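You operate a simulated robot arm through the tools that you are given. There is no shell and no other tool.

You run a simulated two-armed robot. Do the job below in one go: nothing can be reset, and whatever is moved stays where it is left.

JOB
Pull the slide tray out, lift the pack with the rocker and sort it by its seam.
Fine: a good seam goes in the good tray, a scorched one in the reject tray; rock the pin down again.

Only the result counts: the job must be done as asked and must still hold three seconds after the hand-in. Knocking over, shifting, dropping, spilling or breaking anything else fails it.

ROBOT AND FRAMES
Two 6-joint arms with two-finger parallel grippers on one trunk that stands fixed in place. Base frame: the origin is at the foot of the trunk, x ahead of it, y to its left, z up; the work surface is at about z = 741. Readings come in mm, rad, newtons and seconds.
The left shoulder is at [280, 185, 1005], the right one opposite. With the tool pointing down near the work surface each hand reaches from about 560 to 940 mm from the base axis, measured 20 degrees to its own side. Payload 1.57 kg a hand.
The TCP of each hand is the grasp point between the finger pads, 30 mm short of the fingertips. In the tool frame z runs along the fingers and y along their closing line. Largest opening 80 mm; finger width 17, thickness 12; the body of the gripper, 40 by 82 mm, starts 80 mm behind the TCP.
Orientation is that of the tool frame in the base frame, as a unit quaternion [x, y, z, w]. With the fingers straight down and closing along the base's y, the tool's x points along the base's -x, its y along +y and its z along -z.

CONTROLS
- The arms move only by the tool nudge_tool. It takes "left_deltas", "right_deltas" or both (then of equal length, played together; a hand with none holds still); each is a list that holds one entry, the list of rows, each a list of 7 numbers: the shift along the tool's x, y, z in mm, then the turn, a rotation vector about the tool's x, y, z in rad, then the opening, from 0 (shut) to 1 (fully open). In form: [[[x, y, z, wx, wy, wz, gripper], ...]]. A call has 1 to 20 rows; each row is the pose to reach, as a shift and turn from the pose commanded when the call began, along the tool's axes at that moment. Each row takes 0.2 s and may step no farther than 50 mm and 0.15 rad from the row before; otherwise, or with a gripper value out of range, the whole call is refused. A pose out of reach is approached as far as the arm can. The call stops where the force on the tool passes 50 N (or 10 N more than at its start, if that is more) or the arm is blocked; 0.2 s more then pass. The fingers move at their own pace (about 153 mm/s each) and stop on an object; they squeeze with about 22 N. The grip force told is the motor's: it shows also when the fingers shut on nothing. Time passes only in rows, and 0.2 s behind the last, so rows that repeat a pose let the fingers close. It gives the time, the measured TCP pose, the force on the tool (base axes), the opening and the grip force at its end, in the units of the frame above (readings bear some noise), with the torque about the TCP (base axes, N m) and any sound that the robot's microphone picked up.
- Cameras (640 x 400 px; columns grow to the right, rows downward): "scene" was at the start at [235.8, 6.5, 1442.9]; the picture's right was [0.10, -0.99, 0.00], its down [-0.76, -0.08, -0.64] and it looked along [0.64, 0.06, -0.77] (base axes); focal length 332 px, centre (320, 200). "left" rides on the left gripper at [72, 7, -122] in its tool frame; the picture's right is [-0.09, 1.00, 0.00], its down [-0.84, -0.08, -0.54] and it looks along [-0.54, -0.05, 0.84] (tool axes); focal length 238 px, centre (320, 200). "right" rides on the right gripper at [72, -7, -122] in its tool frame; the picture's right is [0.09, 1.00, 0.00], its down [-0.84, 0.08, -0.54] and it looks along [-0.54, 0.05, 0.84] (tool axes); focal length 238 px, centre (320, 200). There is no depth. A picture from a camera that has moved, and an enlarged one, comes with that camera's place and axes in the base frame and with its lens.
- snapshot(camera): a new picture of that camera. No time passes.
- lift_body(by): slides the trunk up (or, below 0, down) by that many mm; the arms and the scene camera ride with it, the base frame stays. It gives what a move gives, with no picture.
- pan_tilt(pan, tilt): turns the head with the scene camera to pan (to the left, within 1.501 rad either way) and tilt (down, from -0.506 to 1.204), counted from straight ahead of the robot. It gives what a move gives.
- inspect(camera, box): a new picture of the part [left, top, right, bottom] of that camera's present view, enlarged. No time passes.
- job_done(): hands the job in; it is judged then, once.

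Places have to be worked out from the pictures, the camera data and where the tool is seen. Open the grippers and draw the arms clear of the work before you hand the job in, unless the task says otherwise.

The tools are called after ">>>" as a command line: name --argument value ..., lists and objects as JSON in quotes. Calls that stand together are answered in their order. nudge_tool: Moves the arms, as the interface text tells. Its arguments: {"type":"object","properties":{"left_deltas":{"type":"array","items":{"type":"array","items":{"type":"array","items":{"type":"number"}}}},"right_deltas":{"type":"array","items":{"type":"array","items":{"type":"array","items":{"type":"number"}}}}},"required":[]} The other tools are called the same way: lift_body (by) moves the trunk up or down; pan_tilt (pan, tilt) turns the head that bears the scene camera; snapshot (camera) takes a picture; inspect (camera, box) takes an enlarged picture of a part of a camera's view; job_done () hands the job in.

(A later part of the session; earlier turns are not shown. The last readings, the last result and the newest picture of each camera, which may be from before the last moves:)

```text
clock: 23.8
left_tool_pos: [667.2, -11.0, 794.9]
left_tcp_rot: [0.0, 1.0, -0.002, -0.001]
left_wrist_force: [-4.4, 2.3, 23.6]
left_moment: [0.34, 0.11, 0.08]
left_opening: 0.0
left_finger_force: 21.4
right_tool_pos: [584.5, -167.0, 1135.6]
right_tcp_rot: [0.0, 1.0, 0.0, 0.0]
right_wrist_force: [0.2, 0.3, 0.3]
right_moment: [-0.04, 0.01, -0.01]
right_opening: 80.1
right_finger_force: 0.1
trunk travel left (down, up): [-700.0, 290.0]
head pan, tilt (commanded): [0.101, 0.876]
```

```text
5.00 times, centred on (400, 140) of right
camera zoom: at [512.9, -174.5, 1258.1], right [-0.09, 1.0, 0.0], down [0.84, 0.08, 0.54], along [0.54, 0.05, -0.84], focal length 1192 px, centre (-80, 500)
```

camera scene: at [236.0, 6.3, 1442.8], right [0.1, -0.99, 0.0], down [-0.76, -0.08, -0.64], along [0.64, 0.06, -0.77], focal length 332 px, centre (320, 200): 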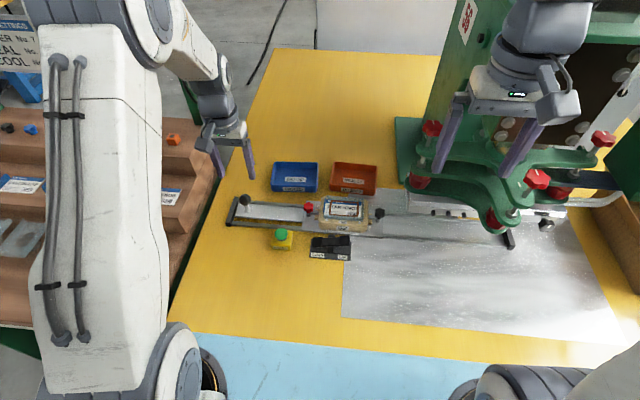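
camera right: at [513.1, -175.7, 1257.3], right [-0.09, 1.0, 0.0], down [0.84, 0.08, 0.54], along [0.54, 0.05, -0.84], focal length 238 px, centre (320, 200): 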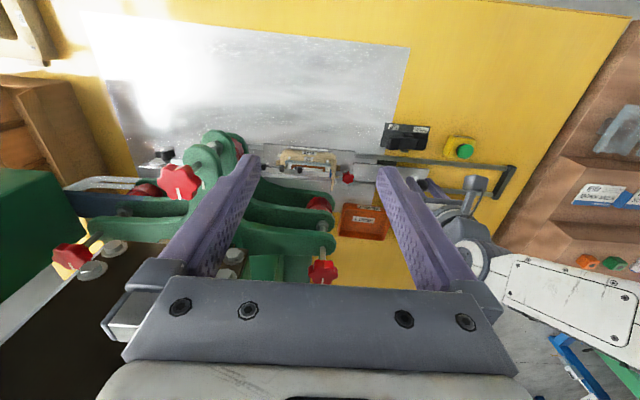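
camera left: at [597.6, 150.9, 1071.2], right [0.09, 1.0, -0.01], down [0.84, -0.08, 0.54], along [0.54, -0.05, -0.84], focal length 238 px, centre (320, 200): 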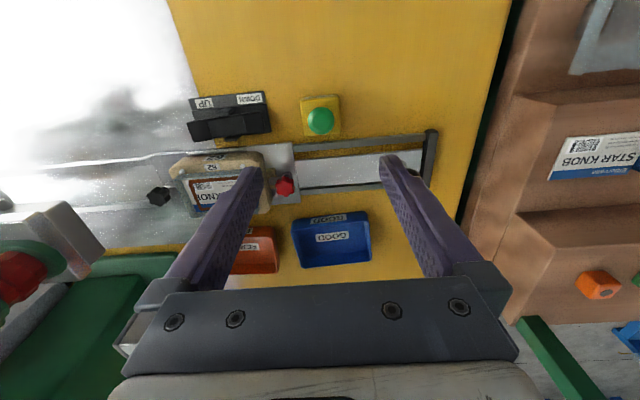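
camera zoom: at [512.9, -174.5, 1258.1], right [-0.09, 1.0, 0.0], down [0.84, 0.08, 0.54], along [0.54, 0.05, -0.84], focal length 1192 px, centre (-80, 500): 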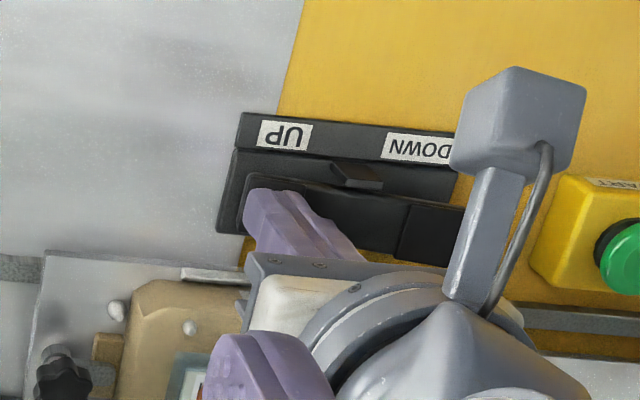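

Now the rocker is against its stop with about 24 N. I lift the hand again and check whether it stays and the pack has come up.

>>> nudge_tool --left_deltas '[[[0, 0, -6, 0, 0, 0, 0], [0, 0, -25, 0, 0, 0, 0], [0, 0, -60, 0, 0, 0, 0], [0, 0, -100, 0, 0, 0, 0], [0, 35, -135, 0, 0, 0, 0.5], [0, 75, -150, 0, 0, 0, 1], [0, 115, -155, 0, 0, 0, 1], [0, 155, -155, 0, 0, 0, 1], [0, 155, -155, 0, 0, 0, 1]]]'

>>> inspect --camera "scene" --box '[290, 190, 390, 265]'

>>> inspect --camera "right" --box '[340, 100, 460, 180]'

>>> inspect --camera "left" --box '[130, 80, 350, 220]'

```text
clock: 25.8
left_tool_pos: [669.6, 145.3, 947.1]
left_tcp_rot: [0.0, 1.0, -0.002, -0.002]
left_wrist_force: [0.1, 0.3, 0.3]
left_moment: [0.01, 0.01, -0.04]
left_opening: 80.0
left_finger_force: 0.1
right_tool_pos: [585.8, -169.0, 1135.7]
right_tcp_rot: [-0.001, 1.0, 0.0, -0.001]
right_wrist_force: [0.0, 0.4, 0.2]
right_moment: [-0.04, 0.01, -0.02]
right_opening: 80.2
right_finger_force: 0.1
trunk travel left (down, up): [-700.0, 290.0]
head pan, tilt (commanded): [0.101, 0.876]
```

```text
5.33 times, centred on (340, 228) of scene
camera zoom: at [235.9, 6.4, 1442.9], right [0.1, -0.99, 0.0], down [-0.76, -0.08, -0.64], along [0.64, 0.06, -0.77], focal length 1768 px, centre (213, 53)
```

zoom: 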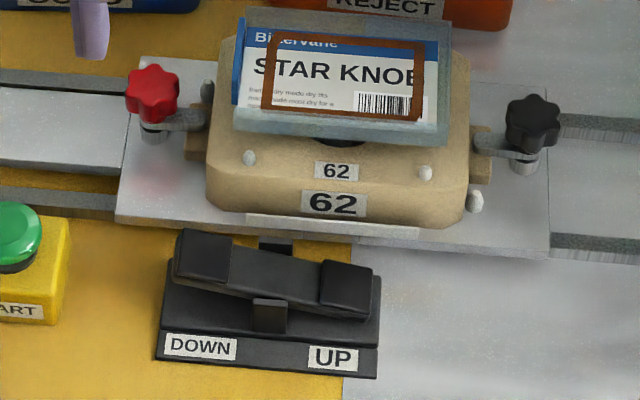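

```text
5.00 times, centred on (400, 140) of right
camera zoom: at [513.7, -174.5, 1257.2], right [-0.09, 1.0, 0.0], down [0.84, 0.08, 0.54], along [0.54, 0.05, -0.84], focal length 1192 px, centre (-80, 500)
```

zoom: 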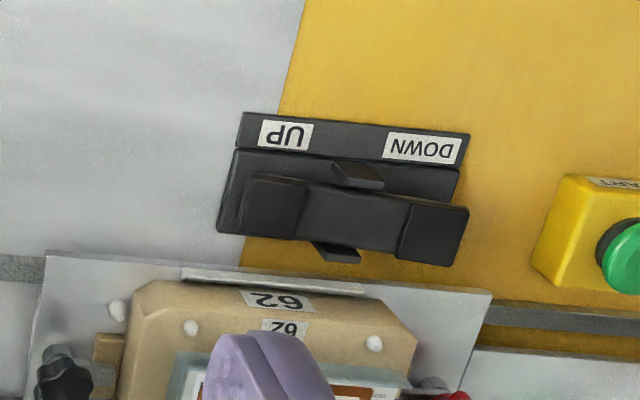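

```text
2.86 times, centred on (240, 150) of left
camera zoom: at [598.6, 151.1, 1068.8], right [0.09, 1.0, -0.01], down [0.84, -0.08, 0.54], along [0.54, -0.06, -0.84], focal length 681 px, centre (549, 343)
```

zoom: 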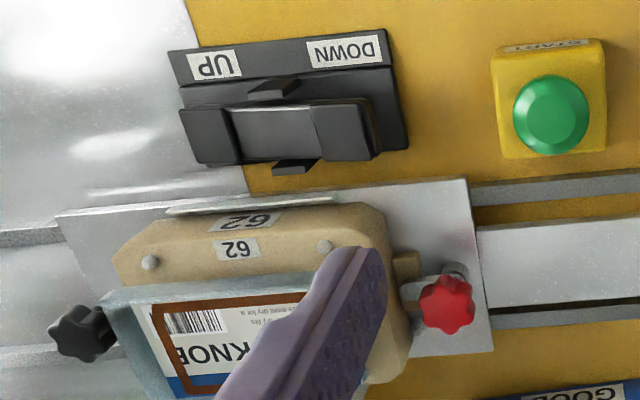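

The rocker now stays on UP, and the whole grey blister pack with its card stands raised above the nest. I bring the left camera over it and shut the right fingers so the right camera sees it too, to measure the pack.

>>> nudge_tool --left_deltas '[[[0, -40, 0, 0, 0, 0, 1], [-5, -80, 0, 0, 0, 0, 1], [-10, -115, 0, 0, 0, 0, 1], [-15, -145, 5, 0, 0, 0, 1], [-15, -145, 10, 0, 0, 0, 1], [-15, -145, 10, 0, 0, 0, 1]]]' --right_deltas '[[[0, 0, 0, 0, 0, 0, 0.6], [0, 0, 0, 0, 0, 0, 0.3], [0, 0, 0, 0, 0, 0, 0], [0, 0, 0, 0, 0, 0, 0], [0, 0, 0, 0, 0, 0, 0], [0, 0, 0, 0, 0, 0, 0]]]'

>>> snapshot --camera "left"

>>> inspect --camera "left" --box '[250, 120, 390, 220]'

>>> inspect --camera "right" --box '[340, 110, 460, 190]'

>>> inspect --camera "scene" --box '[310, 190, 380, 240]'

```text
clock: 27.2
left_tool_pos: [684.2, -1.4, 937.8]
left_tcp_rot: [0.001, 1.0, -0.002, -0.002]
left_wrist_force: [-0.1, 0.3, 0.1]
left_moment: [0.03, -0.01, 0.0]
left_opening: 79.9
left_finger_force: 0.0
right_tool_pos: [585.0, -168.2, 1135.5]
right_tcp_rot: [-0.001, 1.0, 0.0, 0.0]
right_wrist_force: [0.1, 0.1, -0.7]
right_moment: [0.0, 0.02, -0.03]
right_opening: 0.2
right_finger_force: 21.6
trunk travel left (down, up): [-700.0, 290.0]
head pan, tilt (commanded): [0.101, 0.876]
```

```text
taken
camera left: at [613.3, 5.0, 1060.5], right [0.09, 1.0, -0.01], down [0.84, -0.08, 0.54], along [0.54, -0.05, -0.84], focal length 238 px, centre (320, 200)
```

left: 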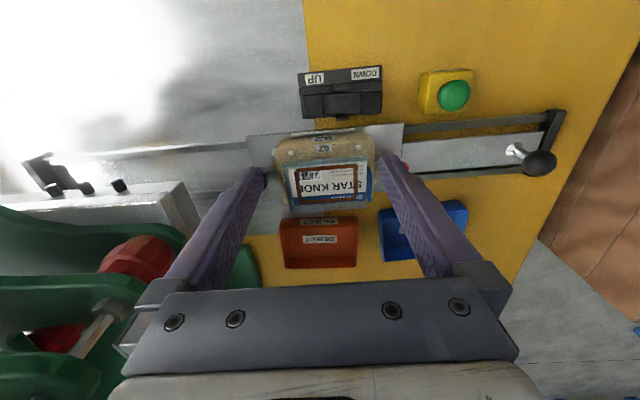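

```text
4.00 times, centred on (320, 170) of left
camera zoom: at [613.3, 5.0, 1060.5], right [0.09, 1.0, -0.01], down [0.84, -0.08, 0.54], along [0.54, -0.05, -0.84], focal length 953 px, centre (320, 320)
```

zoom: 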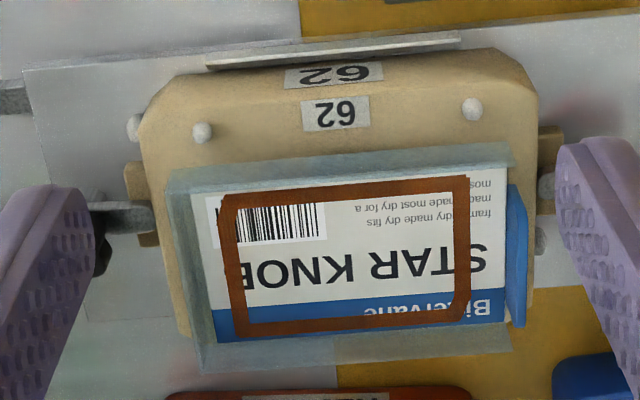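

```text
5.00 times, centred on (400, 150) of right
camera zoom: at [513.7, -174.7, 1257.2], right [-0.09, 1.0, 0.0], down [0.84, 0.08, 0.54], along [0.54, 0.05, -0.84], focal length 1192 px, centre (-80, 450)
```

zoom: 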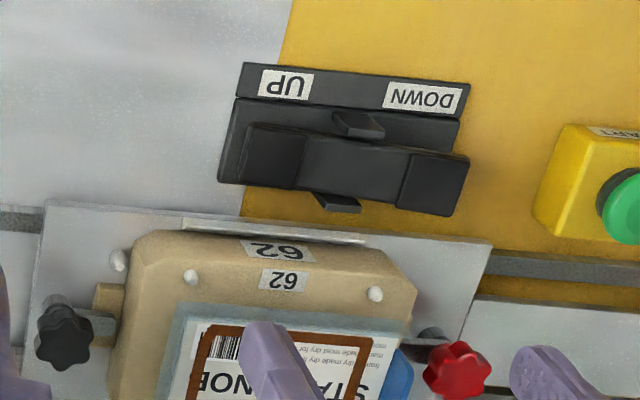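

```text
8.00 times, centred on (345, 215) of scene
camera zoom: at [235.9, 6.2, 1442.9], right [0.1, -0.99, 0.0], down [-0.76, -0.08, -0.64], along [0.64, 0.06, -0.77], focal length 2652 px, centre (120, 80)
```

zoom: 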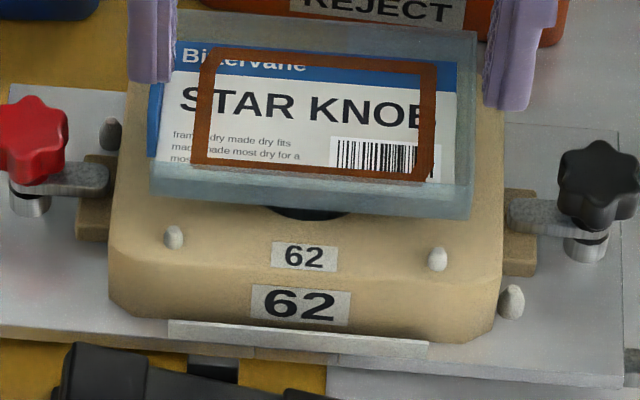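

The pack measures about 92 (y) by 62 (x) by 14 mm, with its centre near (752, 1), top at about z = 820 and bottom at about 805. It can only be gripped across x, so I turn the left tool 90° about its axis, camera to the +y side.

>>> nudge_tool --left_deltas '[[[0, 0, -2, 0, 0, 0.143, 1], [0, 0, -4, 0, 0, 0.286, 1], [0, 0, -6, 0, 0, 0.428, 1], [0, 0, -8, 0, 0, 0.571, 1], [0, 0, -10, 0, 0, 0.714, 1], [0, 0, -10, 0, 0, 0.857, 1], [0, 0, -10, 0, 0, 1.0, 1], [0, 0, -10, 0, 0, 1.142, 1], [0, 0, -10, 0, 0, 1.285, 1], [0, 0, -10, 0, 0, 1.428, 1], [0, 0, -10, 0, 0, 1.571, 1], [0, 0, -10, 0, 0, 1.571, 1]]]'

>>> snapshot --camera "left"

>>> snapshot --camera "scene"

```text
clock: 29.8
left_tool_pos: [683.4, -0.3, 948.5]
left_tcp_rot: [0.708, 0.706, -0.002, 0.001]
left_wrist_force: [0.2, -0.4, 0.6]
left_moment: [0.01, 0.03, 0.0]
left_opening: 80.1
left_finger_force: 0.0
right_tool_pos: [585.2, -167.5, 1135.1]
right_tcp_rot: [-0.001, 1.0, 0.0, 0.001]
right_wrist_force: [0.8, 0.8, 0.9]
right_moment: [-0.01, -0.01, 0.01]
right_opening: 0.0
right_finger_force: 21.7
trunk travel left (down, up): [-700.0, 290.0]
head pan, tilt (commanded): [0.101, 0.876]
```

```text
taken
camera left: at [691.8, 71.0, 1069.8], right [1.0, -0.1, 0.0], down [-0.08, -0.83, 0.55], along [-0.05, -0.54, -0.84], focal length 238 px, centre (320, 200)
```

left: 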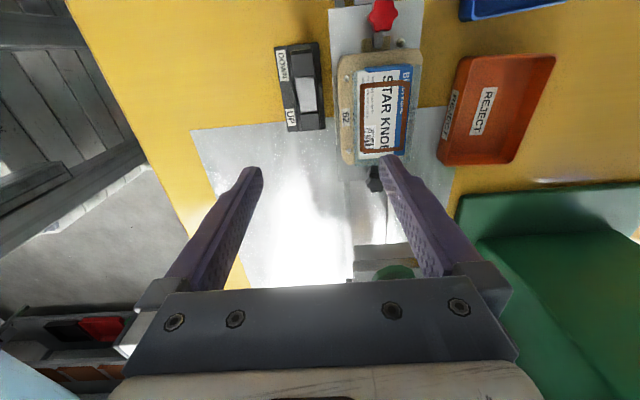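

```text
taken
camera scene: at [235.9, 6.2, 1442.9], right [0.1, -0.99, 0.0], down [-0.76, -0.08, -0.64], along [0.64, 0.06, -0.77], focal length 332 px, centre (320, 200)
```

scene: 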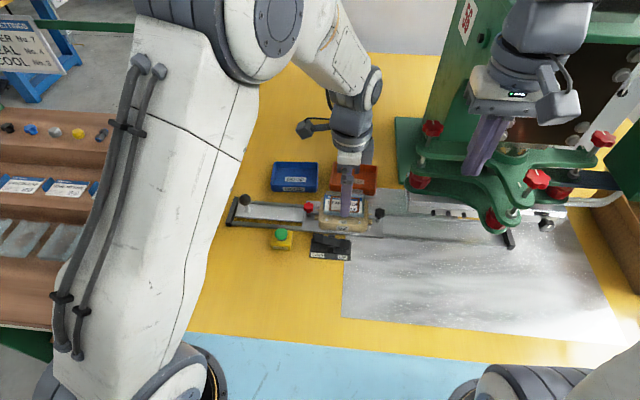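

The tool is turned. From this side view I enlarge the pack and the reject tray to measure both more closely.

>>> inspect --camera "left" --box '[310, 40, 450, 180]'

>>> inspect --camera "left" --box '[420, 40, 570, 180]'

>>> inspect --camera "scene" --box '[260, 150, 390, 240]'

```text
2.86 times, centred on (380, 110) of left
camera zoom: at [691.8, 71.0, 1069.8], right [1.0, -0.1, 0.0], down [-0.08, -0.83, 0.55], along [-0.05, -0.54, -0.84], focal length 681 px, centre (149, 457)
```

zoom: 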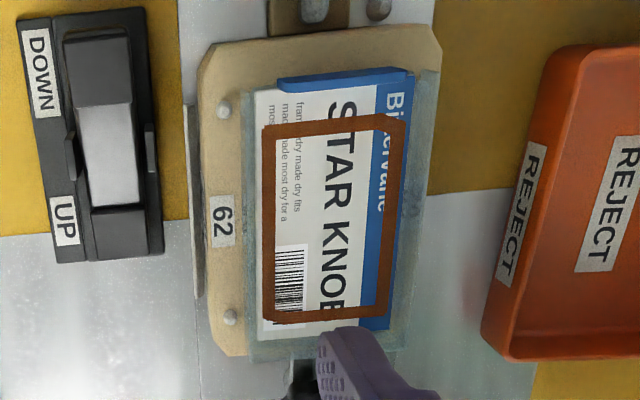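

```text
2.86 times, centred on (495, 110) of left
camera zoom: at [691.8, 71.0, 1069.8], right [1.0, -0.1, 0.0], down [-0.08, -0.83, 0.55], along [-0.05, -0.54, -0.84], focal length 681 px, centre (-180, 457)
```

zoom: 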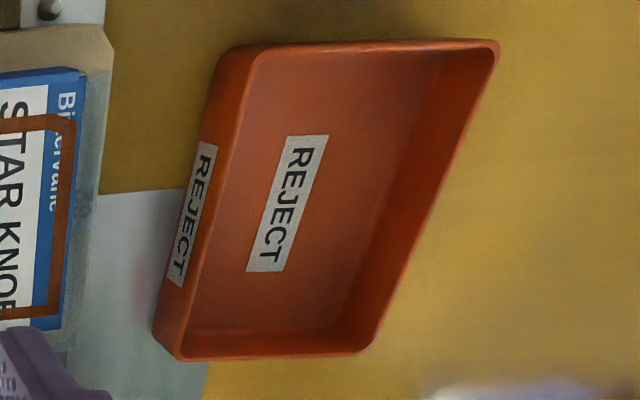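

```text
4.44 times, centred on (325, 195) of scene
camera zoom: at [235.9, 6.2, 1442.9], right [0.1, -0.99, 0.0], down [-0.76, -0.08, -0.64], along [0.64, 0.06, -0.77], focal length 1474 px, centre (298, 222)
```

zoom: 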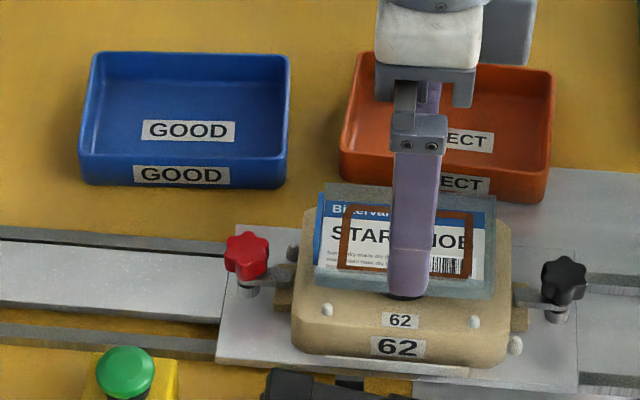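

The reject tray's rim spans about x 853–948 and y -88–40, just longer than the pack with fingers, so I will have to release with the tips at rim height. Before I grip the pack, I test with the empty hand whether the left arm reaches over the middle of that tray.

>>> nudge_tool --left_deltas '[[[-3, 27, 0, 0, 0, 0, 1], [-6, 54, 0, 0, 0, 0, 1], [-9, 81, 5, 0, 0, 0, 1], [-12, 108, 15, 0, 0, 0, 1], [-15, 135, 25, 0, 0, 0, 1], [-18, 162, 40, 0, 0, 0, 1], [-21, 190, 60, 0, 0, 0, 1], [-24, 218, 78, 0, 0, 0, 1], [-24, 218, 78, 0, 0, 0, 1]]]'

>>> snapshot --camera "left"

>>> snapshot --camera "scene"

```text
clock: 31.8
left_tool_pos: [871.1, -15.5, 867.2]
left_tcp_rot: [0.708, 0.706, -0.004, 0.0]
left_wrist_force: [0.1, -0.3, -1.1]
left_moment: [0.02, 0.0, 0.0]
left_opening: 80.3
left_finger_force: 0.0
left hand out of reach, approached as far as the arm can: row 7, 8, 9
right_tool_pos: [585.7, -167.8, 1136.5]
right_tcp_rot: [-0.001, 1.0, 0.0, 0.0]
right_wrist_force: [-0.3, -0.4, 0.0]
right_moment: [0.01, 0.01, 0.0]
right_opening: 0.0
right_finger_force: 21.7
trunk travel left (down, up): [-700.0, 290.0]
head pan, tilt (commanded): [0.101, 0.876]
```

```text
taken
camera left: at [878.4, 56.3, 989.8], right [1.0, -0.09, 0.0], down [-0.08, -0.83, 0.55], along [-0.05, -0.54, -0.84], focal length 238 px, centre (320, 200)
```

left: 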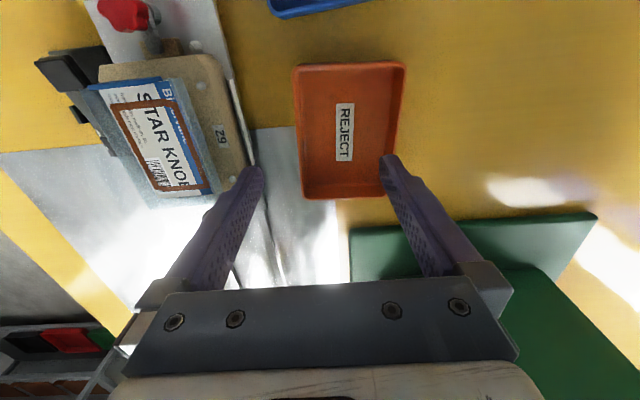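

```text
taken
camera scene: at [236.0, 6.3, 1442.8], right [0.1, -0.99, 0.0], down [-0.76, -0.08, -0.64], along [0.64, 0.06, -0.77], focal length 332 px, centre (320, 200)
```

scene: 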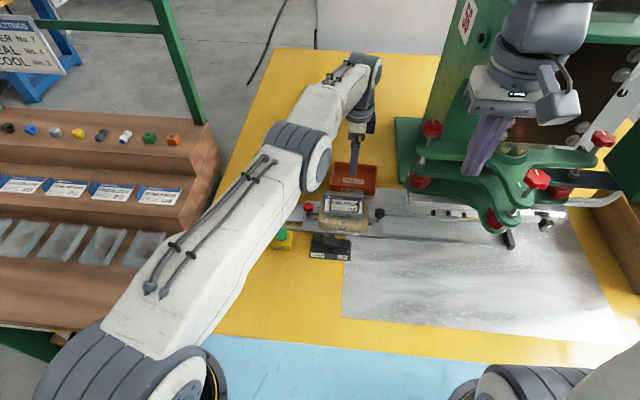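

The left arm stops about 30 mm short with the tool vertical, so I will need a slight forward tilt (about 0.15 rad) over the tray. From this nearer view I measure the reject tray's walls closely.

>>> inspect --camera "left" --box '[270, 40, 430, 210]'

>>> inspect --camera "left" --box '[60, 60, 270, 220]'

>>> inspect --camera "scene" --box '[310, 145, 400, 210]'

```text
2.35 times, centred on (350, 125) of left
camera zoom: at [878.4, 56.3, 989.8], right [1.0, -0.09, 0.0], down [-0.08, -0.83, 0.55], along [-0.05, -0.54, -0.84], focal length 561 px, centre (249, 376)
```

zoom: 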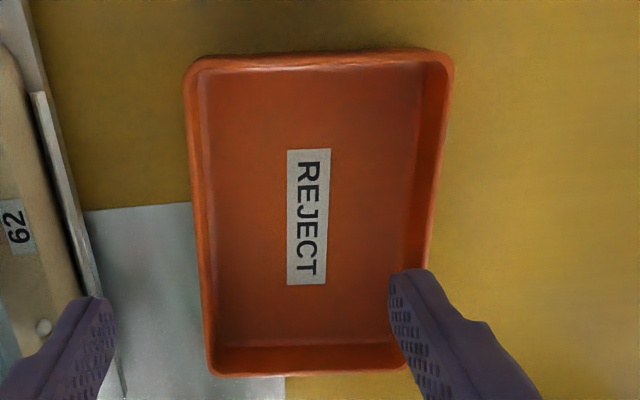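

```text
2.50 times, centred on (165, 140) of left
camera zoom: at [878.4, 56.3, 989.8], right [1.0, -0.09, 0.0], down [-0.08, -0.83, 0.55], along [-0.05, -0.54, -0.84], focal length 596 px, centre (708, 350)
```

zoom: 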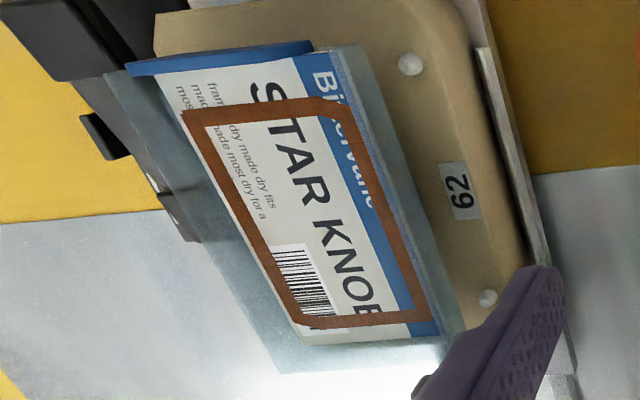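

```text
6.15 times, centred on (355, 178) of scene
camera zoom: at [236.0, 6.3, 1442.8], right [0.1, -0.99, 0.0], down [-0.76, -0.08, -0.64], along [0.64, 0.06, -0.77], focal length 2040 px, centre (105, 338)
```

zoom: 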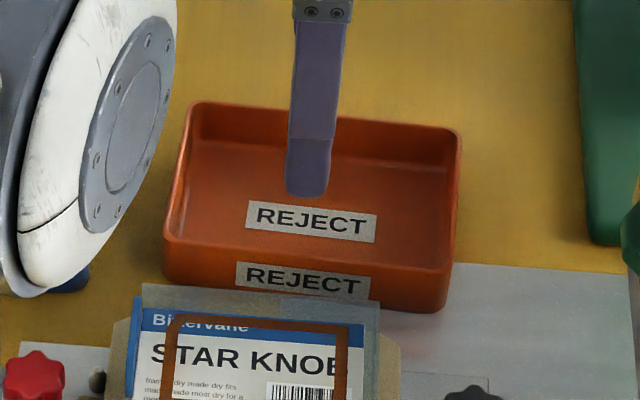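

The walls are clear enough, but I want the pack's profile (thickness, edges) before gripping. I back the left hand off to the +y side, up and clear, so I can look at the pack from a low angle.

>>> nudge_tool --left_deltas '[[[0, -10, -30, 0, 0, 0, 1], [5, -40, -60, 0, 0, 0, 1], [20, -70, -75, 0, 0, 0, 1], [45, -95, -75, 0, 0, 0, 1], [75, -112, -75, 0, 0, 0, 1], [100, -121, -75, 0, 0, 0, 1], [116, -121, -75, 0, 0, 0, 1]]]'

>>> nudge_tool --left_deltas '[[[0, 0, 0, 0, -0.143, 0, 1], [0, 0, 0, 0, -0.286, 0, 1], [0, 0, 0, 0, -0.429, 0, 1], [0, 0, 10, 0, -0.571, 0, 1], [0, 0, 20, 0, -0.714, 0, 1], [0, 0, 30, 0, -0.857, 0, 1], [0, 0, 40, 0, -1.0, 0, 1], [0, 0, 40, 0, -1.0, 0, 1]]]'

>>> snapshot --camera "left"

>>> snapshot --camera "scene"

```text
clock: 33.4
left_tool_pos: [749.0, 100.9, 944.0]
left_tcp_rot: [0.707, 0.707, -0.003, 0.001]
left_wrist_force: [0.8, 1.1, -0.2]
left_moment: [-0.02, -0.02, 0.01]
left_opening: 79.9
left_finger_force: 0.2
right_tool_pos: [585.3, -168.7, 1134.8]
right_tcp_rot: [-0.001, 1.0, 0.0, 0.0]
right_wrist_force: [0.0, 0.5, -0.6]
right_moment: [0.02, 0.02, -0.01]
right_opening: 0.0
right_finger_force: 21.2
trunk travel left (down, up): [-700.0, 290.0]
head pan, tilt (commanded): [0.101, 0.876]
```

```text
clock: 35.2
left_tool_pos: [748.4, 102.2, 905.4]
left_tcp_rot: [0.619, 0.619, -0.342, 0.34]
left_wrist_force: [-0.3, -0.8, -0.5]
left_moment: [0.01, 0.01, 0.02]
left_opening: 80.3
left_finger_force: 0.1
right_tool_pos: [586.0, -168.3, 1134.7]
right_tcp_rot: [-0.001, 1.0, 0.0, 0.0]
right_wrist_force: [0.8, -0.5, -0.6]
right_moment: [0.02, 0.0, 0.01]
right_opening: 0.1
right_finger_force: 21.8
trunk travel left (down, up): [-700.0, 290.0]
head pan, tilt (commanded): [0.101, 0.876]
```

```text
taken
camera left: at [756.1, 242.3, 909.4], right [1.0, -0.05, 0.08], down [-0.07, 0.01, 1.0], along [-0.05, -1.0, 0.01], focal length 238 px, centre (320, 200)
```

left: 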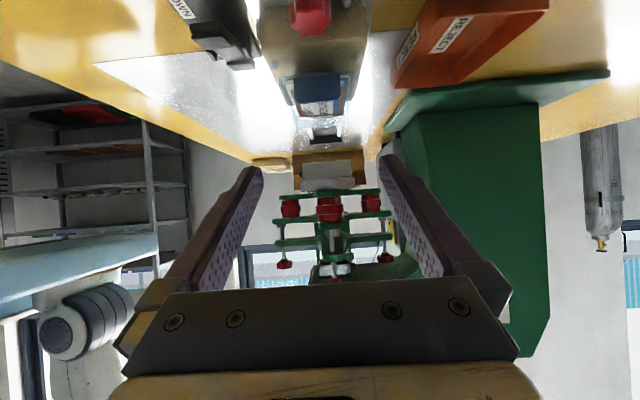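

```text
taken
camera scene: at [236.0, 6.4, 1442.8], right [0.1, -0.99, 0.0], down [-0.76, -0.08, -0.64], along [0.64, 0.06, -0.77], focal length 332 px, centre (320, 200)
```

scene: 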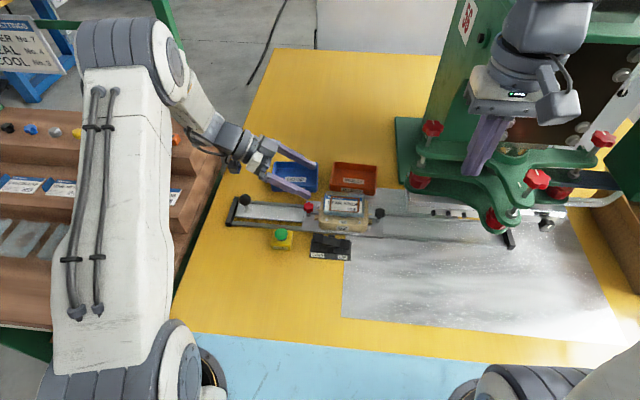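

The low-angle picture (upside down) shows the pack from its +y end. I enlarge it.

>>> inspect --camera "left" --box '[270, 40, 380, 125]'

>>> inspect --camera "left" --box '[290, 65, 355, 115]'

```text
4.71 times, centred on (325, 82) of left
camera zoom: at [756.1, 242.3, 909.4], right [1.0, -0.05, 0.08], down [-0.07, 0.01, 1.0], along [-0.05, -1.0, 0.01], focal length 1122 px, centre (296, 753)
```

zoom: 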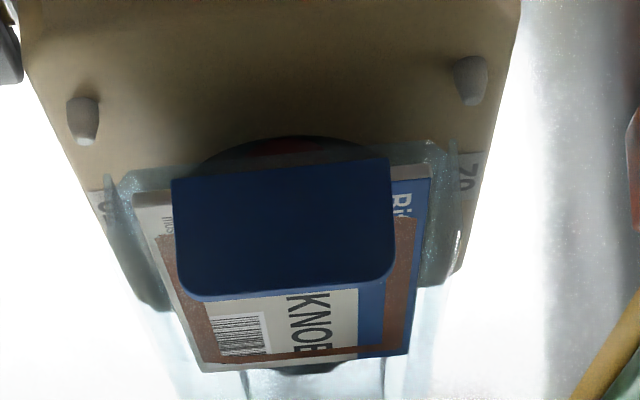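

```text
8.00 times, centred on (322, 90) of left
camera zoom: at [756.1, 242.3, 909.4], right [1.0, -0.05, 0.08], down [-0.07, 0.01, 1.0], along [-0.05, -1.0, 0.01], focal length 1907 px, centre (300, 1080)
```

zoom: 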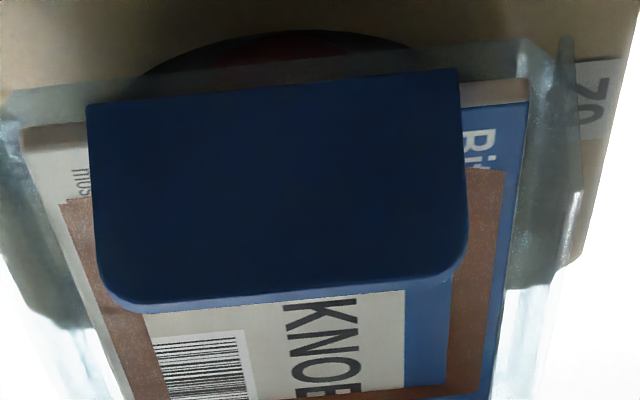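

The picture shows a blue tab, about 38 mm wide, 20 mm high and 4 mm thick, standing up from the pack's +y end (x 732–769, y ~48.5, z 812–832). I will lift the pack by this tab with the fingers closing along y, so I first bring the tool back to vertical.

>>> nudge_tool --left_deltas '[[[-6, 0, -4, 0, 0.143, 0, 1], [-12, 0, -8, 0, 0.286, 0, 0.8], [-18, 0, -12, 0, 0.429, 0, 0.6], [-24, 0, -16, 0, 0.571, 0, 0.5], [-29, 0, -19, 0, 0.714, 0, 0.4], [-33.7, 0, -21.6, 0, 0.857, 0, 0.3], [-33.7, 0, -21.6, 0, 1.0, 0, 0.25], [-33.7, 0, -21.6, 0, 1.0, 0, 0.25]]]'

>>> nudge_tool --left_deltas '[[[0, 0, 0, 0, 0, -0.143, 0.25], [0, 0, 0, 0, 0, -0.286, 0.25], [0, 0, 0, 0, 0, -0.428, 0.25], [0, 0, 0, 0, 0, -0.571, 0.25], [0, 0, 0, 0, 0, -0.714, 0.25], [-10, 0, 0, 0, 0, -0.857, 0.25], [-20, 1, 0, 0, 0, -1.0, 0.25], [-30, 1, 0, 0, 0, -1.142, 0.25], [-40, 2, 5, 0, 0, -1.285, 0.25], [-50, 2, 15, 0, 0, -1.428, 0.25], [-53.5, 2, 25, 0, 0, -1.571, 0.25], [-53.5, 2, 35, 0, 0, -1.571, 0.25], [-53.5, 2, 35, 0, 0, -1.571, 0.25]]]'

>>> snapshot --camera "left"

>>> inspect --camera "scene" --box '[290, 170, 390, 245]'

```text
clock: 37.0
left_tool_pos: [748.8, 101.1, 944.6]
left_tcp_rot: [0.707, 0.707, -0.002, 0.001]
left_wrist_force: [-0.5, 0.4, -0.3]
left_moment: [-0.01, -0.01, -0.01]
left_opening: 20.1
left_finger_force: 0.1
right_tool_pos: [586.1, -168.1, 1135.6]
right_tcp_rot: [0.0, 1.0, 0.0, 0.001]
right_wrist_force: [-0.6, -0.9, 0.4]
right_moment: [0.03, 0.04, 0.03]
right_opening: 0.0
right_finger_force: 21.6
trunk travel left (down, up): [-700.0, 290.0]
head pan, tilt (commanded): [0.101, 0.876]
```

```text
clock: 39.8
left_tool_pos: [749.2, 46.8, 910.0]
left_tcp_rot: [0.0, 1.0, -0.003, -0.001]
left_wrist_force: [-0.9, -0.2, -0.3]
left_moment: [-0.04, -0.01, 0.0]
left_opening: 20.2
left_finger_force: 0.1
right_tool_pos: [584.8, -167.4, 1135.1]
right_tcp_rot: [-0.001, 1.0, 0.0, 0.0]
right_wrist_force: [0.1, -0.1, 0.5]
right_moment: [0.0, -0.03, 0.03]
right_opening: 0.0
right_finger_force: 21.4
trunk travel left (down, up): [-700.0, 290.0]
head pan, tilt (commanded): [0.101, 0.876]
```

```text
taken
camera left: at [678.9, 52.7, 1032.8], right [0.09, 1.0, 0.0], down [0.84, -0.08, 0.54], along [0.54, -0.05, -0.84], focal length 238 px, centre (320, 200)
```

left: 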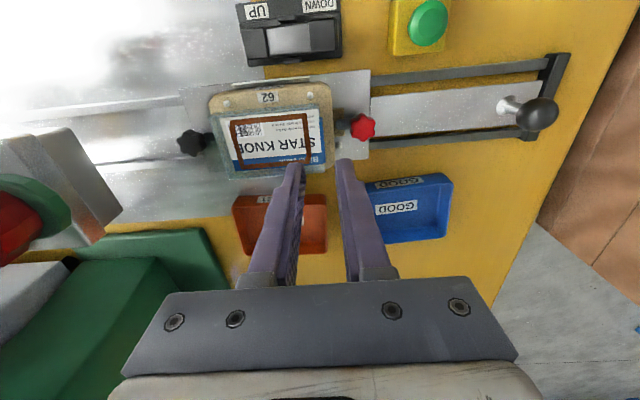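

```text
5.33 times, centred on (340, 208) of scene
camera zoom: at [235.9, 6.2, 1442.9], right [0.1, -0.99, 0.0], down [-0.76, -0.08, -0.64], along [0.64, 0.06, -0.77], focal length 1768 px, centre (213, 160)
```

zoom: 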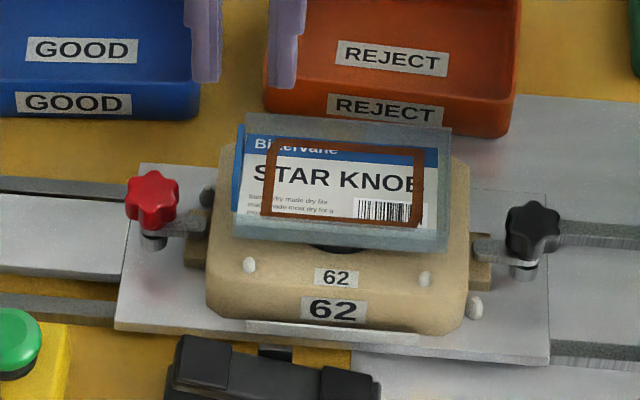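

The hand is upright above the tab with a 20 mm opening. I enlarge the left view to check the tab's place against the fingertips before descending.

>>> inspect --camera "left" --box '[260, 90, 380, 190]'

```text
4.00 times, centred on (320, 140) of left
camera zoom: at [678.9, 52.7, 1032.8], right [0.09, 1.0, 0.0], down [0.84, -0.08, 0.54], along [0.54, -0.05, -0.84], focal length 953 px, centre (320, 440)
```

zoom: 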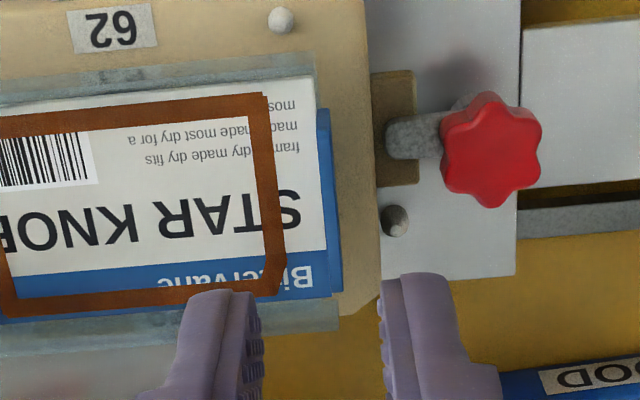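

The tab lies at y ≈ 46.5–49.5, centred near x ≈ 750, just inside the fingers' gap. I shift 1.3 mm in +y and go down until the tips are a little below the tab's top edge, then look.

>>> nudge_tool --left_deltas '[[[0, 1.3, 15, 0, 0, 0, 0.25], [0, 1.3, 30, 0, 0, 0, 0.25], [0, 1.3, 42, 0, 0, 0, 0.25], [0, 1.3, 50, 0, 0, 0, 0.25], [0, 1.3, 56, 0, 0, 0, 0.25], [0, 1.3, 56, 0, 0, 0, 0.25]]]'

>>> inspect --camera "scene" --box '[300, 180, 380, 240]'

>>> inspect --camera "left" --box '[240, 110, 400, 240]'

>>> inspect --camera "right" --box '[350, 130, 450, 210]'

```text
clock: 41.2
left_tool_pos: [749.8, 47.6, 853.8]
left_tcp_rot: [0.001, 1.0, -0.003, -0.001]
left_wrist_force: [-0.2, -0.4, -0.2]
left_moment: [0.01, 0.01, 0.0]
left_opening: 20.0
left_finger_force: 0.0
right_tool_pos: [585.0, -167.7, 1135.3]
right_tcp_rot: [-0.001, 1.0, 0.0, 0.0]
right_wrist_force: [0.5, -0.6, 0.2]
right_moment: [0.0, 0.02, -0.01]
right_opening: 0.0
right_finger_force: 21.4
trunk travel left (down, up): [-700.0, 290.0]
head pan, tilt (commanded): [0.101, 0.876]
```

```text
6.67 times, centred on (340, 210) of scene
camera zoom: at [235.9, 6.2, 1442.9], right [0.1, -0.99, 0.0], down [-0.76, -0.08, -0.64], along [0.64, 0.06, -0.77], focal length 2210 px, centre (187, 133)
```

zoom: 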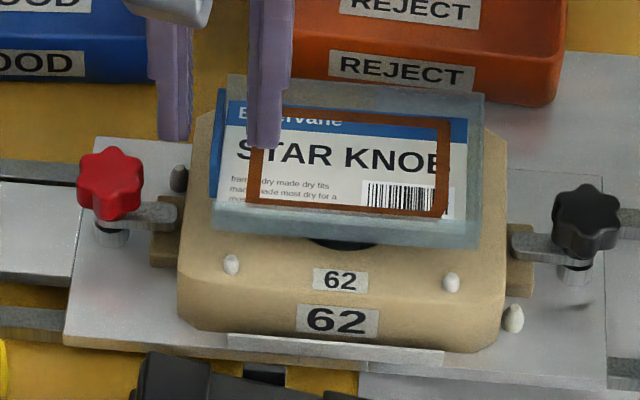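

```text
3.08 times, centred on (320, 175) of left
camera zoom: at [678.8, 54.3, 976.6], right [0.09, 1.0, -0.01], down [0.84, -0.08, 0.54], along [0.54, -0.05, -0.84], focal length 733 px, centre (320, 277)
```

zoom: 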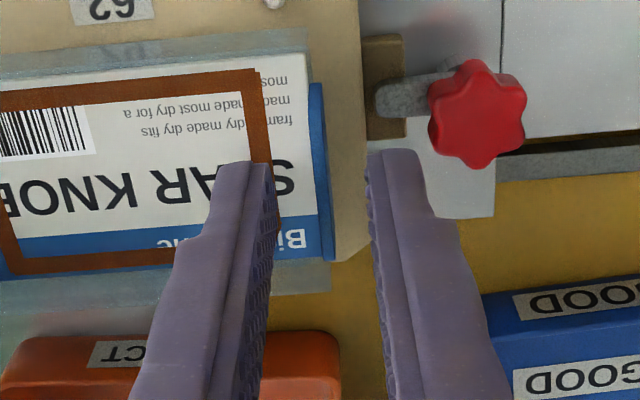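

```text
5.00 times, centred on (400, 170) of right
camera zoom: at [513.7, -174.7, 1257.2], right [-0.09, 1.0, 0.0], down [0.84, 0.08, 0.54], along [0.54, 0.05, -0.84], focal length 1192 px, centre (-80, 350)
```

zoom: 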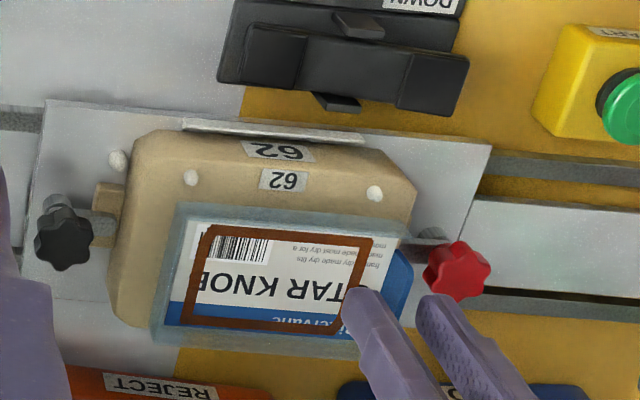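

The tab sits midway in the finger gap in all three views. I go down 5 mm more, with the tips about 5 mm above the card, and close on the tab.

>>> nudge_tool --left_deltas '[[[0, 0.4, 3, 0, 0, 0, 0.25], [0, 0.4, 5, 0, 0, 0, 0.25], [0, 0.4, 5, 0, 0, 0, 0.15], [0, 0.4, 5, 0, 0, 0, 0.05], [0, 0.4, 5, 0, 0, 0, 0], [0, 0.4, 5, 0, 0, 0, 0], [0, 0.4, 5, 0, 0, 0, 0]]]'

>>> inspect --camera "scene" --box '[300, 180, 380, 240]'

>>> inspect --camera "left" --box '[240, 110, 400, 240]'

>>> inspect --camera "right" --box '[350, 130, 450, 210]'

```text
clock: 42.8
left_tool_pos: [748.9, 48.5, 848.1]
left_tcp_rot: [0.0, 1.0, -0.002, -0.002]
left_wrist_force: [0.4, -0.1, -0.3]
left_moment: [0.0, 0.03, 0.03]
left_opening: 1.3
left_finger_force: 22.0
right_tool_pos: [585.0, -167.8, 1135.9]
right_tcp_rot: [-0.001, 1.0, 0.0, 0.0]
right_wrist_force: [-1.2, -0.2, -0.5]
right_moment: [-0.03, -0.01, 0.01]
right_opening: 0.0
right_finger_force: 21.6
trunk travel left (down, up): [-700.0, 290.0]
head pan, tilt (commanded): [0.101, 0.876]
```

```text
6.67 times, centred on (340, 210) of scene
camera zoom: at [235.9, 6.2, 1442.9], right [0.1, -0.99, 0.0], down [-0.76, -0.08, -0.64], along [0.64, 0.06, -0.77], focal length 2210 px, centre (187, 133)
```

zoom: 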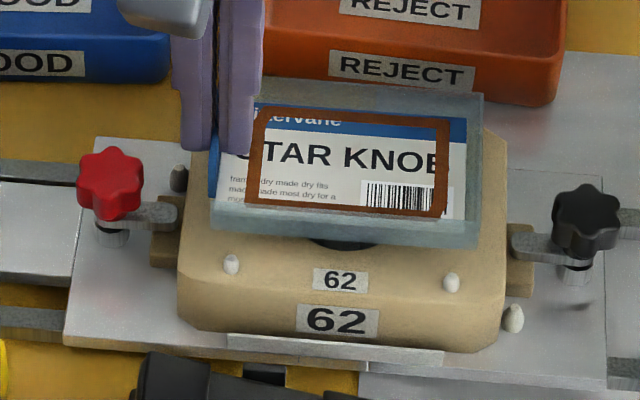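

```text
3.08 times, centred on (320, 175) of left
camera zoom: at [679.2, 55.2, 971.6], right [0.09, 1.0, 0.0], down [0.84, -0.08, 0.54], along [0.54, -0.05, -0.84], focal length 733 px, centre (320, 277)
```

zoom: 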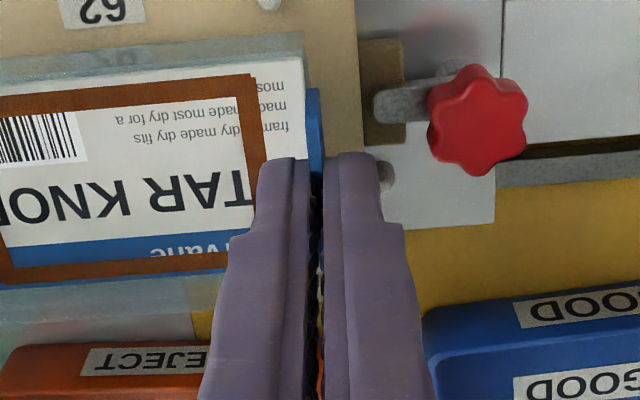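

```text
5.00 times, centred on (400, 170) of right
camera zoom: at [513.7, -174.7, 1257.2], right [-0.09, 1.0, 0.0], down [0.84, 0.08, 0.54], along [0.54, 0.05, -0.84], focal length 1192 px, centre (-80, 350)
```

zoom: 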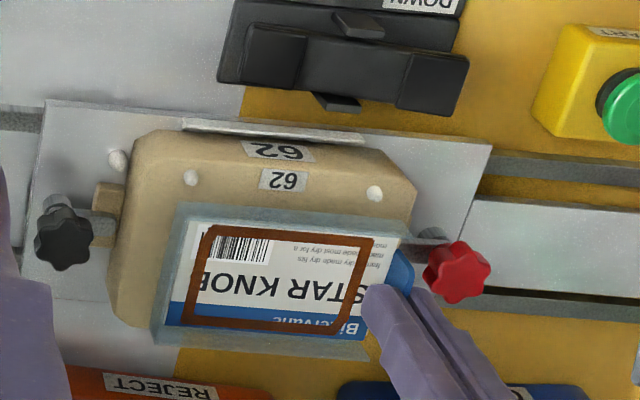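

The fingers stopped at 1.3 mm rather than 0, so they appear to have the tab. I raise the hand 12 mm slowly and check that the pack comes along.

>>> nudge_tool --left_deltas '[[[0, 0, -2, 0, 0, 0, 0], [0, 0, -5, 0, 0, 0, 0], [0, 0, -8, 0, 0, 0, 0], [0, 0, -12, 0, 0, 0, 0], [0, 0, -12, 0, 0, 0, 0]]]'

>>> inspect --camera "scene" --box '[300, 180, 380, 240]'

>>> inspect --camera "right" --box '[350, 130, 450, 210]'

>>> inspect --camera "left" --box '[240, 110, 400, 240]'

```text
clock: 44.0
left_tool_pos: [749.3, 48.5, 860.9]
left_tcp_rot: [0.001, 1.0, -0.003, -0.002]
left_wrist_force: [-0.7, -0.1, -0.8]
left_moment: [0.05, -0.01, 0.02]
left_opening: 1.4
left_finger_force: 22.0
right_tool_pos: [585.7, -168.2, 1136.8]
right_tcp_rot: [-0.001, 1.0, 0.0, 0.0]
right_wrist_force: [-0.1, -0.2, -0.1]
right_moment: [0.03, 0.02, -0.01]
right_opening: 0.0
right_finger_force: 21.5
trunk travel left (down, up): [-700.0, 290.0]
head pan, tilt (commanded): [0.101, 0.876]
```

```text
6.67 times, centred on (340, 210) of scene
camera zoom: at [235.9, 6.2, 1442.9], right [0.1, -0.99, 0.0], down [-0.76, -0.08, -0.64], along [0.64, 0.06, -0.77], focal length 2210 px, centre (187, 133)
```

zoom: 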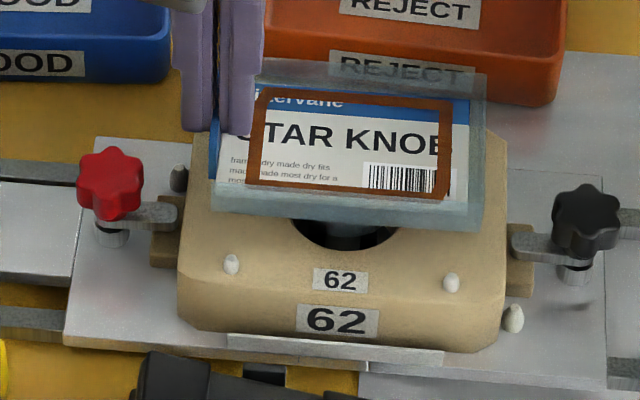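

```text
5.00 times, centred on (400, 170) of right
camera zoom: at [513.7, -174.7, 1257.2], right [-0.09, 1.0, 0.0], down [0.84, 0.08, 0.54], along [0.54, 0.05, -0.84], focal length 1192 px, centre (-80, 350)
```

zoom: 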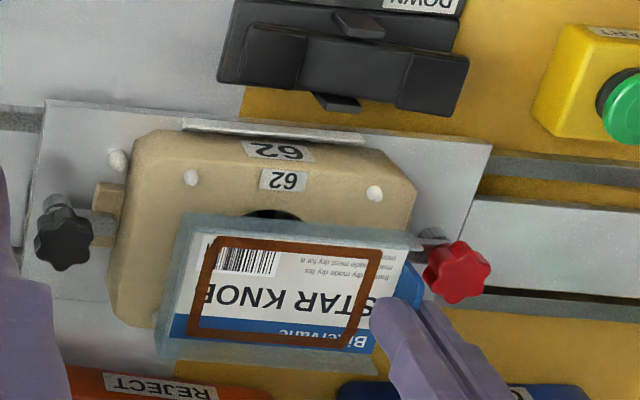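

```text
3.08 times, centred on (320, 175) of left
camera zoom: at [678.9, 55.1, 982.9], right [0.09, 1.0, 0.0], down [0.84, -0.08, 0.54], along [0.54, -0.05, -0.84], focal length 733 px, centre (320, 277)
```

zoom: 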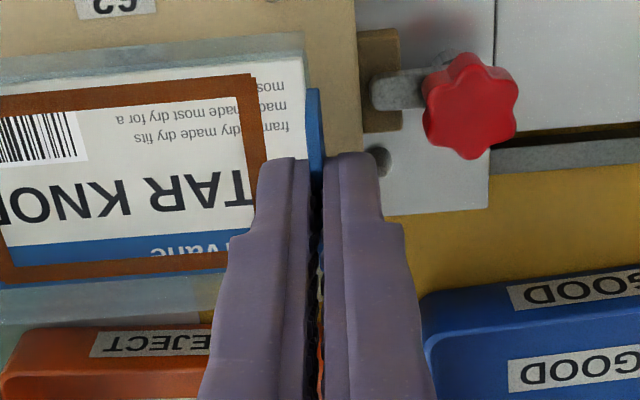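

The pack hangs level from the tab and is free of the nest. Next I raise it clear and carry it gently over the reject tray (centre about (899, -24), turned about -2.5°), adding a 0.15 rad forward tilt for reach.

>>> nudge_tool --left_deltas '[[[0, 0, -12, 0, 0, 0, 0], [0, 0, -30, 0, 0, 0, 0], [0, 0, -50, 0, 0, 0, 0], [0, 0, -65, 0, 0, 0, 0], [-10, -2, -72, 0, 0, 0, 0], [-28, -5, -72, 0, 0, 0, 0], [-48, -9, -72, 0, 0, 0, 0], [-68, -14, -70, 0, 0, 0, 0], [-88, -18, -65, 0, 0, 0, 0], [-106, -23, -58, 0, -0.04, 0.012, 0], [-122, -27, -50, 0, -0.08, 0.024, 0], [-135, -30, -42, 0, -0.12, 0.035, 0], [-144.7, -32, -35, 0, -0.15, 0.044, 0], [-144.7, -32, -35, 0, -0.15, 0.044, 0], [-144.7, -32, -35, 0, -0.15, 0.044, 0]]]'

>>> snapshot --camera "scene"

>>> snapshot --camera "left"

>>> inspect --camera "scene" --box '[300, 140, 400, 215]'

```text
clock: 47.2
left_tool_pos: [895.8, 16.2, 895.6]
left_tcp_rot: [0.024, 0.997, -0.003, 0.074]
left_wrist_force: [-0.1, 0.3, -1.4]
left_moment: [0.03, 0.01, -0.03]
left_opening: 1.3
left_finger_force: 21.9
right_tool_pos: [585.5, -167.3, 1135.8]
right_tcp_rot: [-0.001, 1.0, 0.0, 0.0]
right_wrist_force: [0.0, -0.4, -1.2]
right_moment: [0.0, 0.02, 0.0]
right_opening: 0.0
right_finger_force: 21.2
trunk travel left (down, up): [-700.0, 290.0]
head pan, tilt (commanded): [0.101, 0.876]
```

```text
taken
camera scene: at [235.9, 6.2, 1442.9], right [0.1, -0.99, 0.0], down [-0.76, -0.08, -0.64], along [0.64, 0.06, -0.77], focal length 332 px, centre (320, 200)
```

scene: 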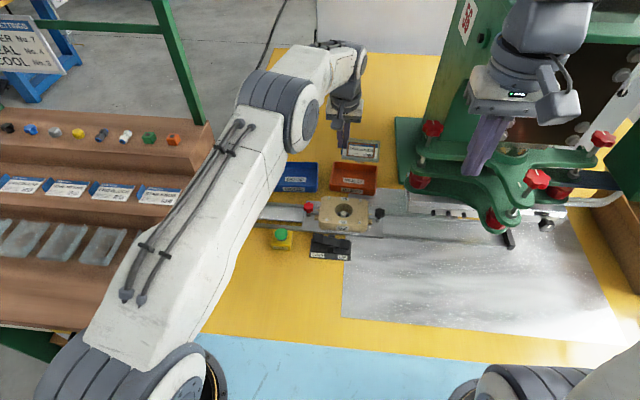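

```text
taken
camera left: at [807.2, 25.9, 1005.7], right [0.14, 0.99, 0.01], down [0.74, -0.11, 0.66], along [0.65, -0.08, -0.75], focal length 238 px, centre (320, 200)
```

left: 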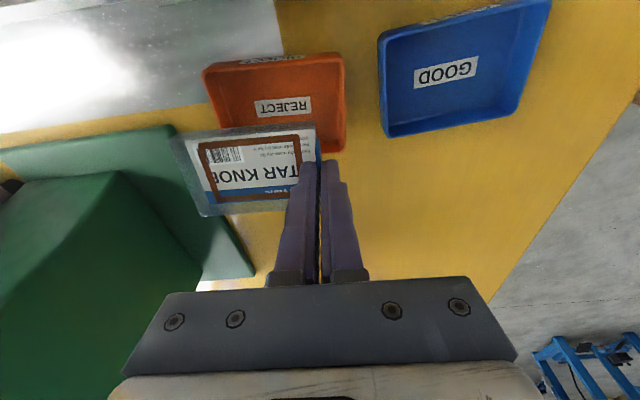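

```text
5.33 times, centred on (350, 178) of scene
camera zoom: at [235.9, 6.2, 1442.9], right [0.1, -0.99, 0.0], down [-0.76, -0.08, -0.64], along [0.64, 0.06, -0.77], focal length 1768 px, centre (160, 320)
```

zoom: 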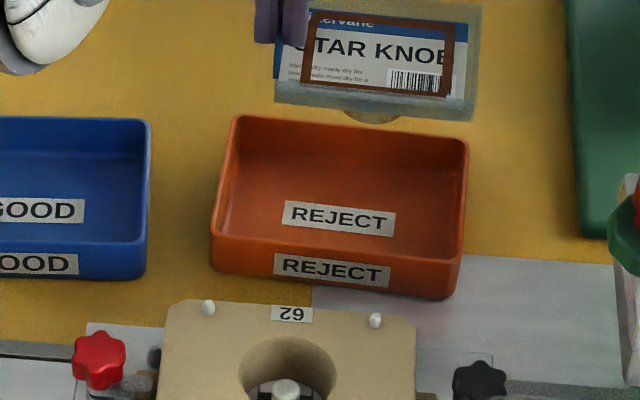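

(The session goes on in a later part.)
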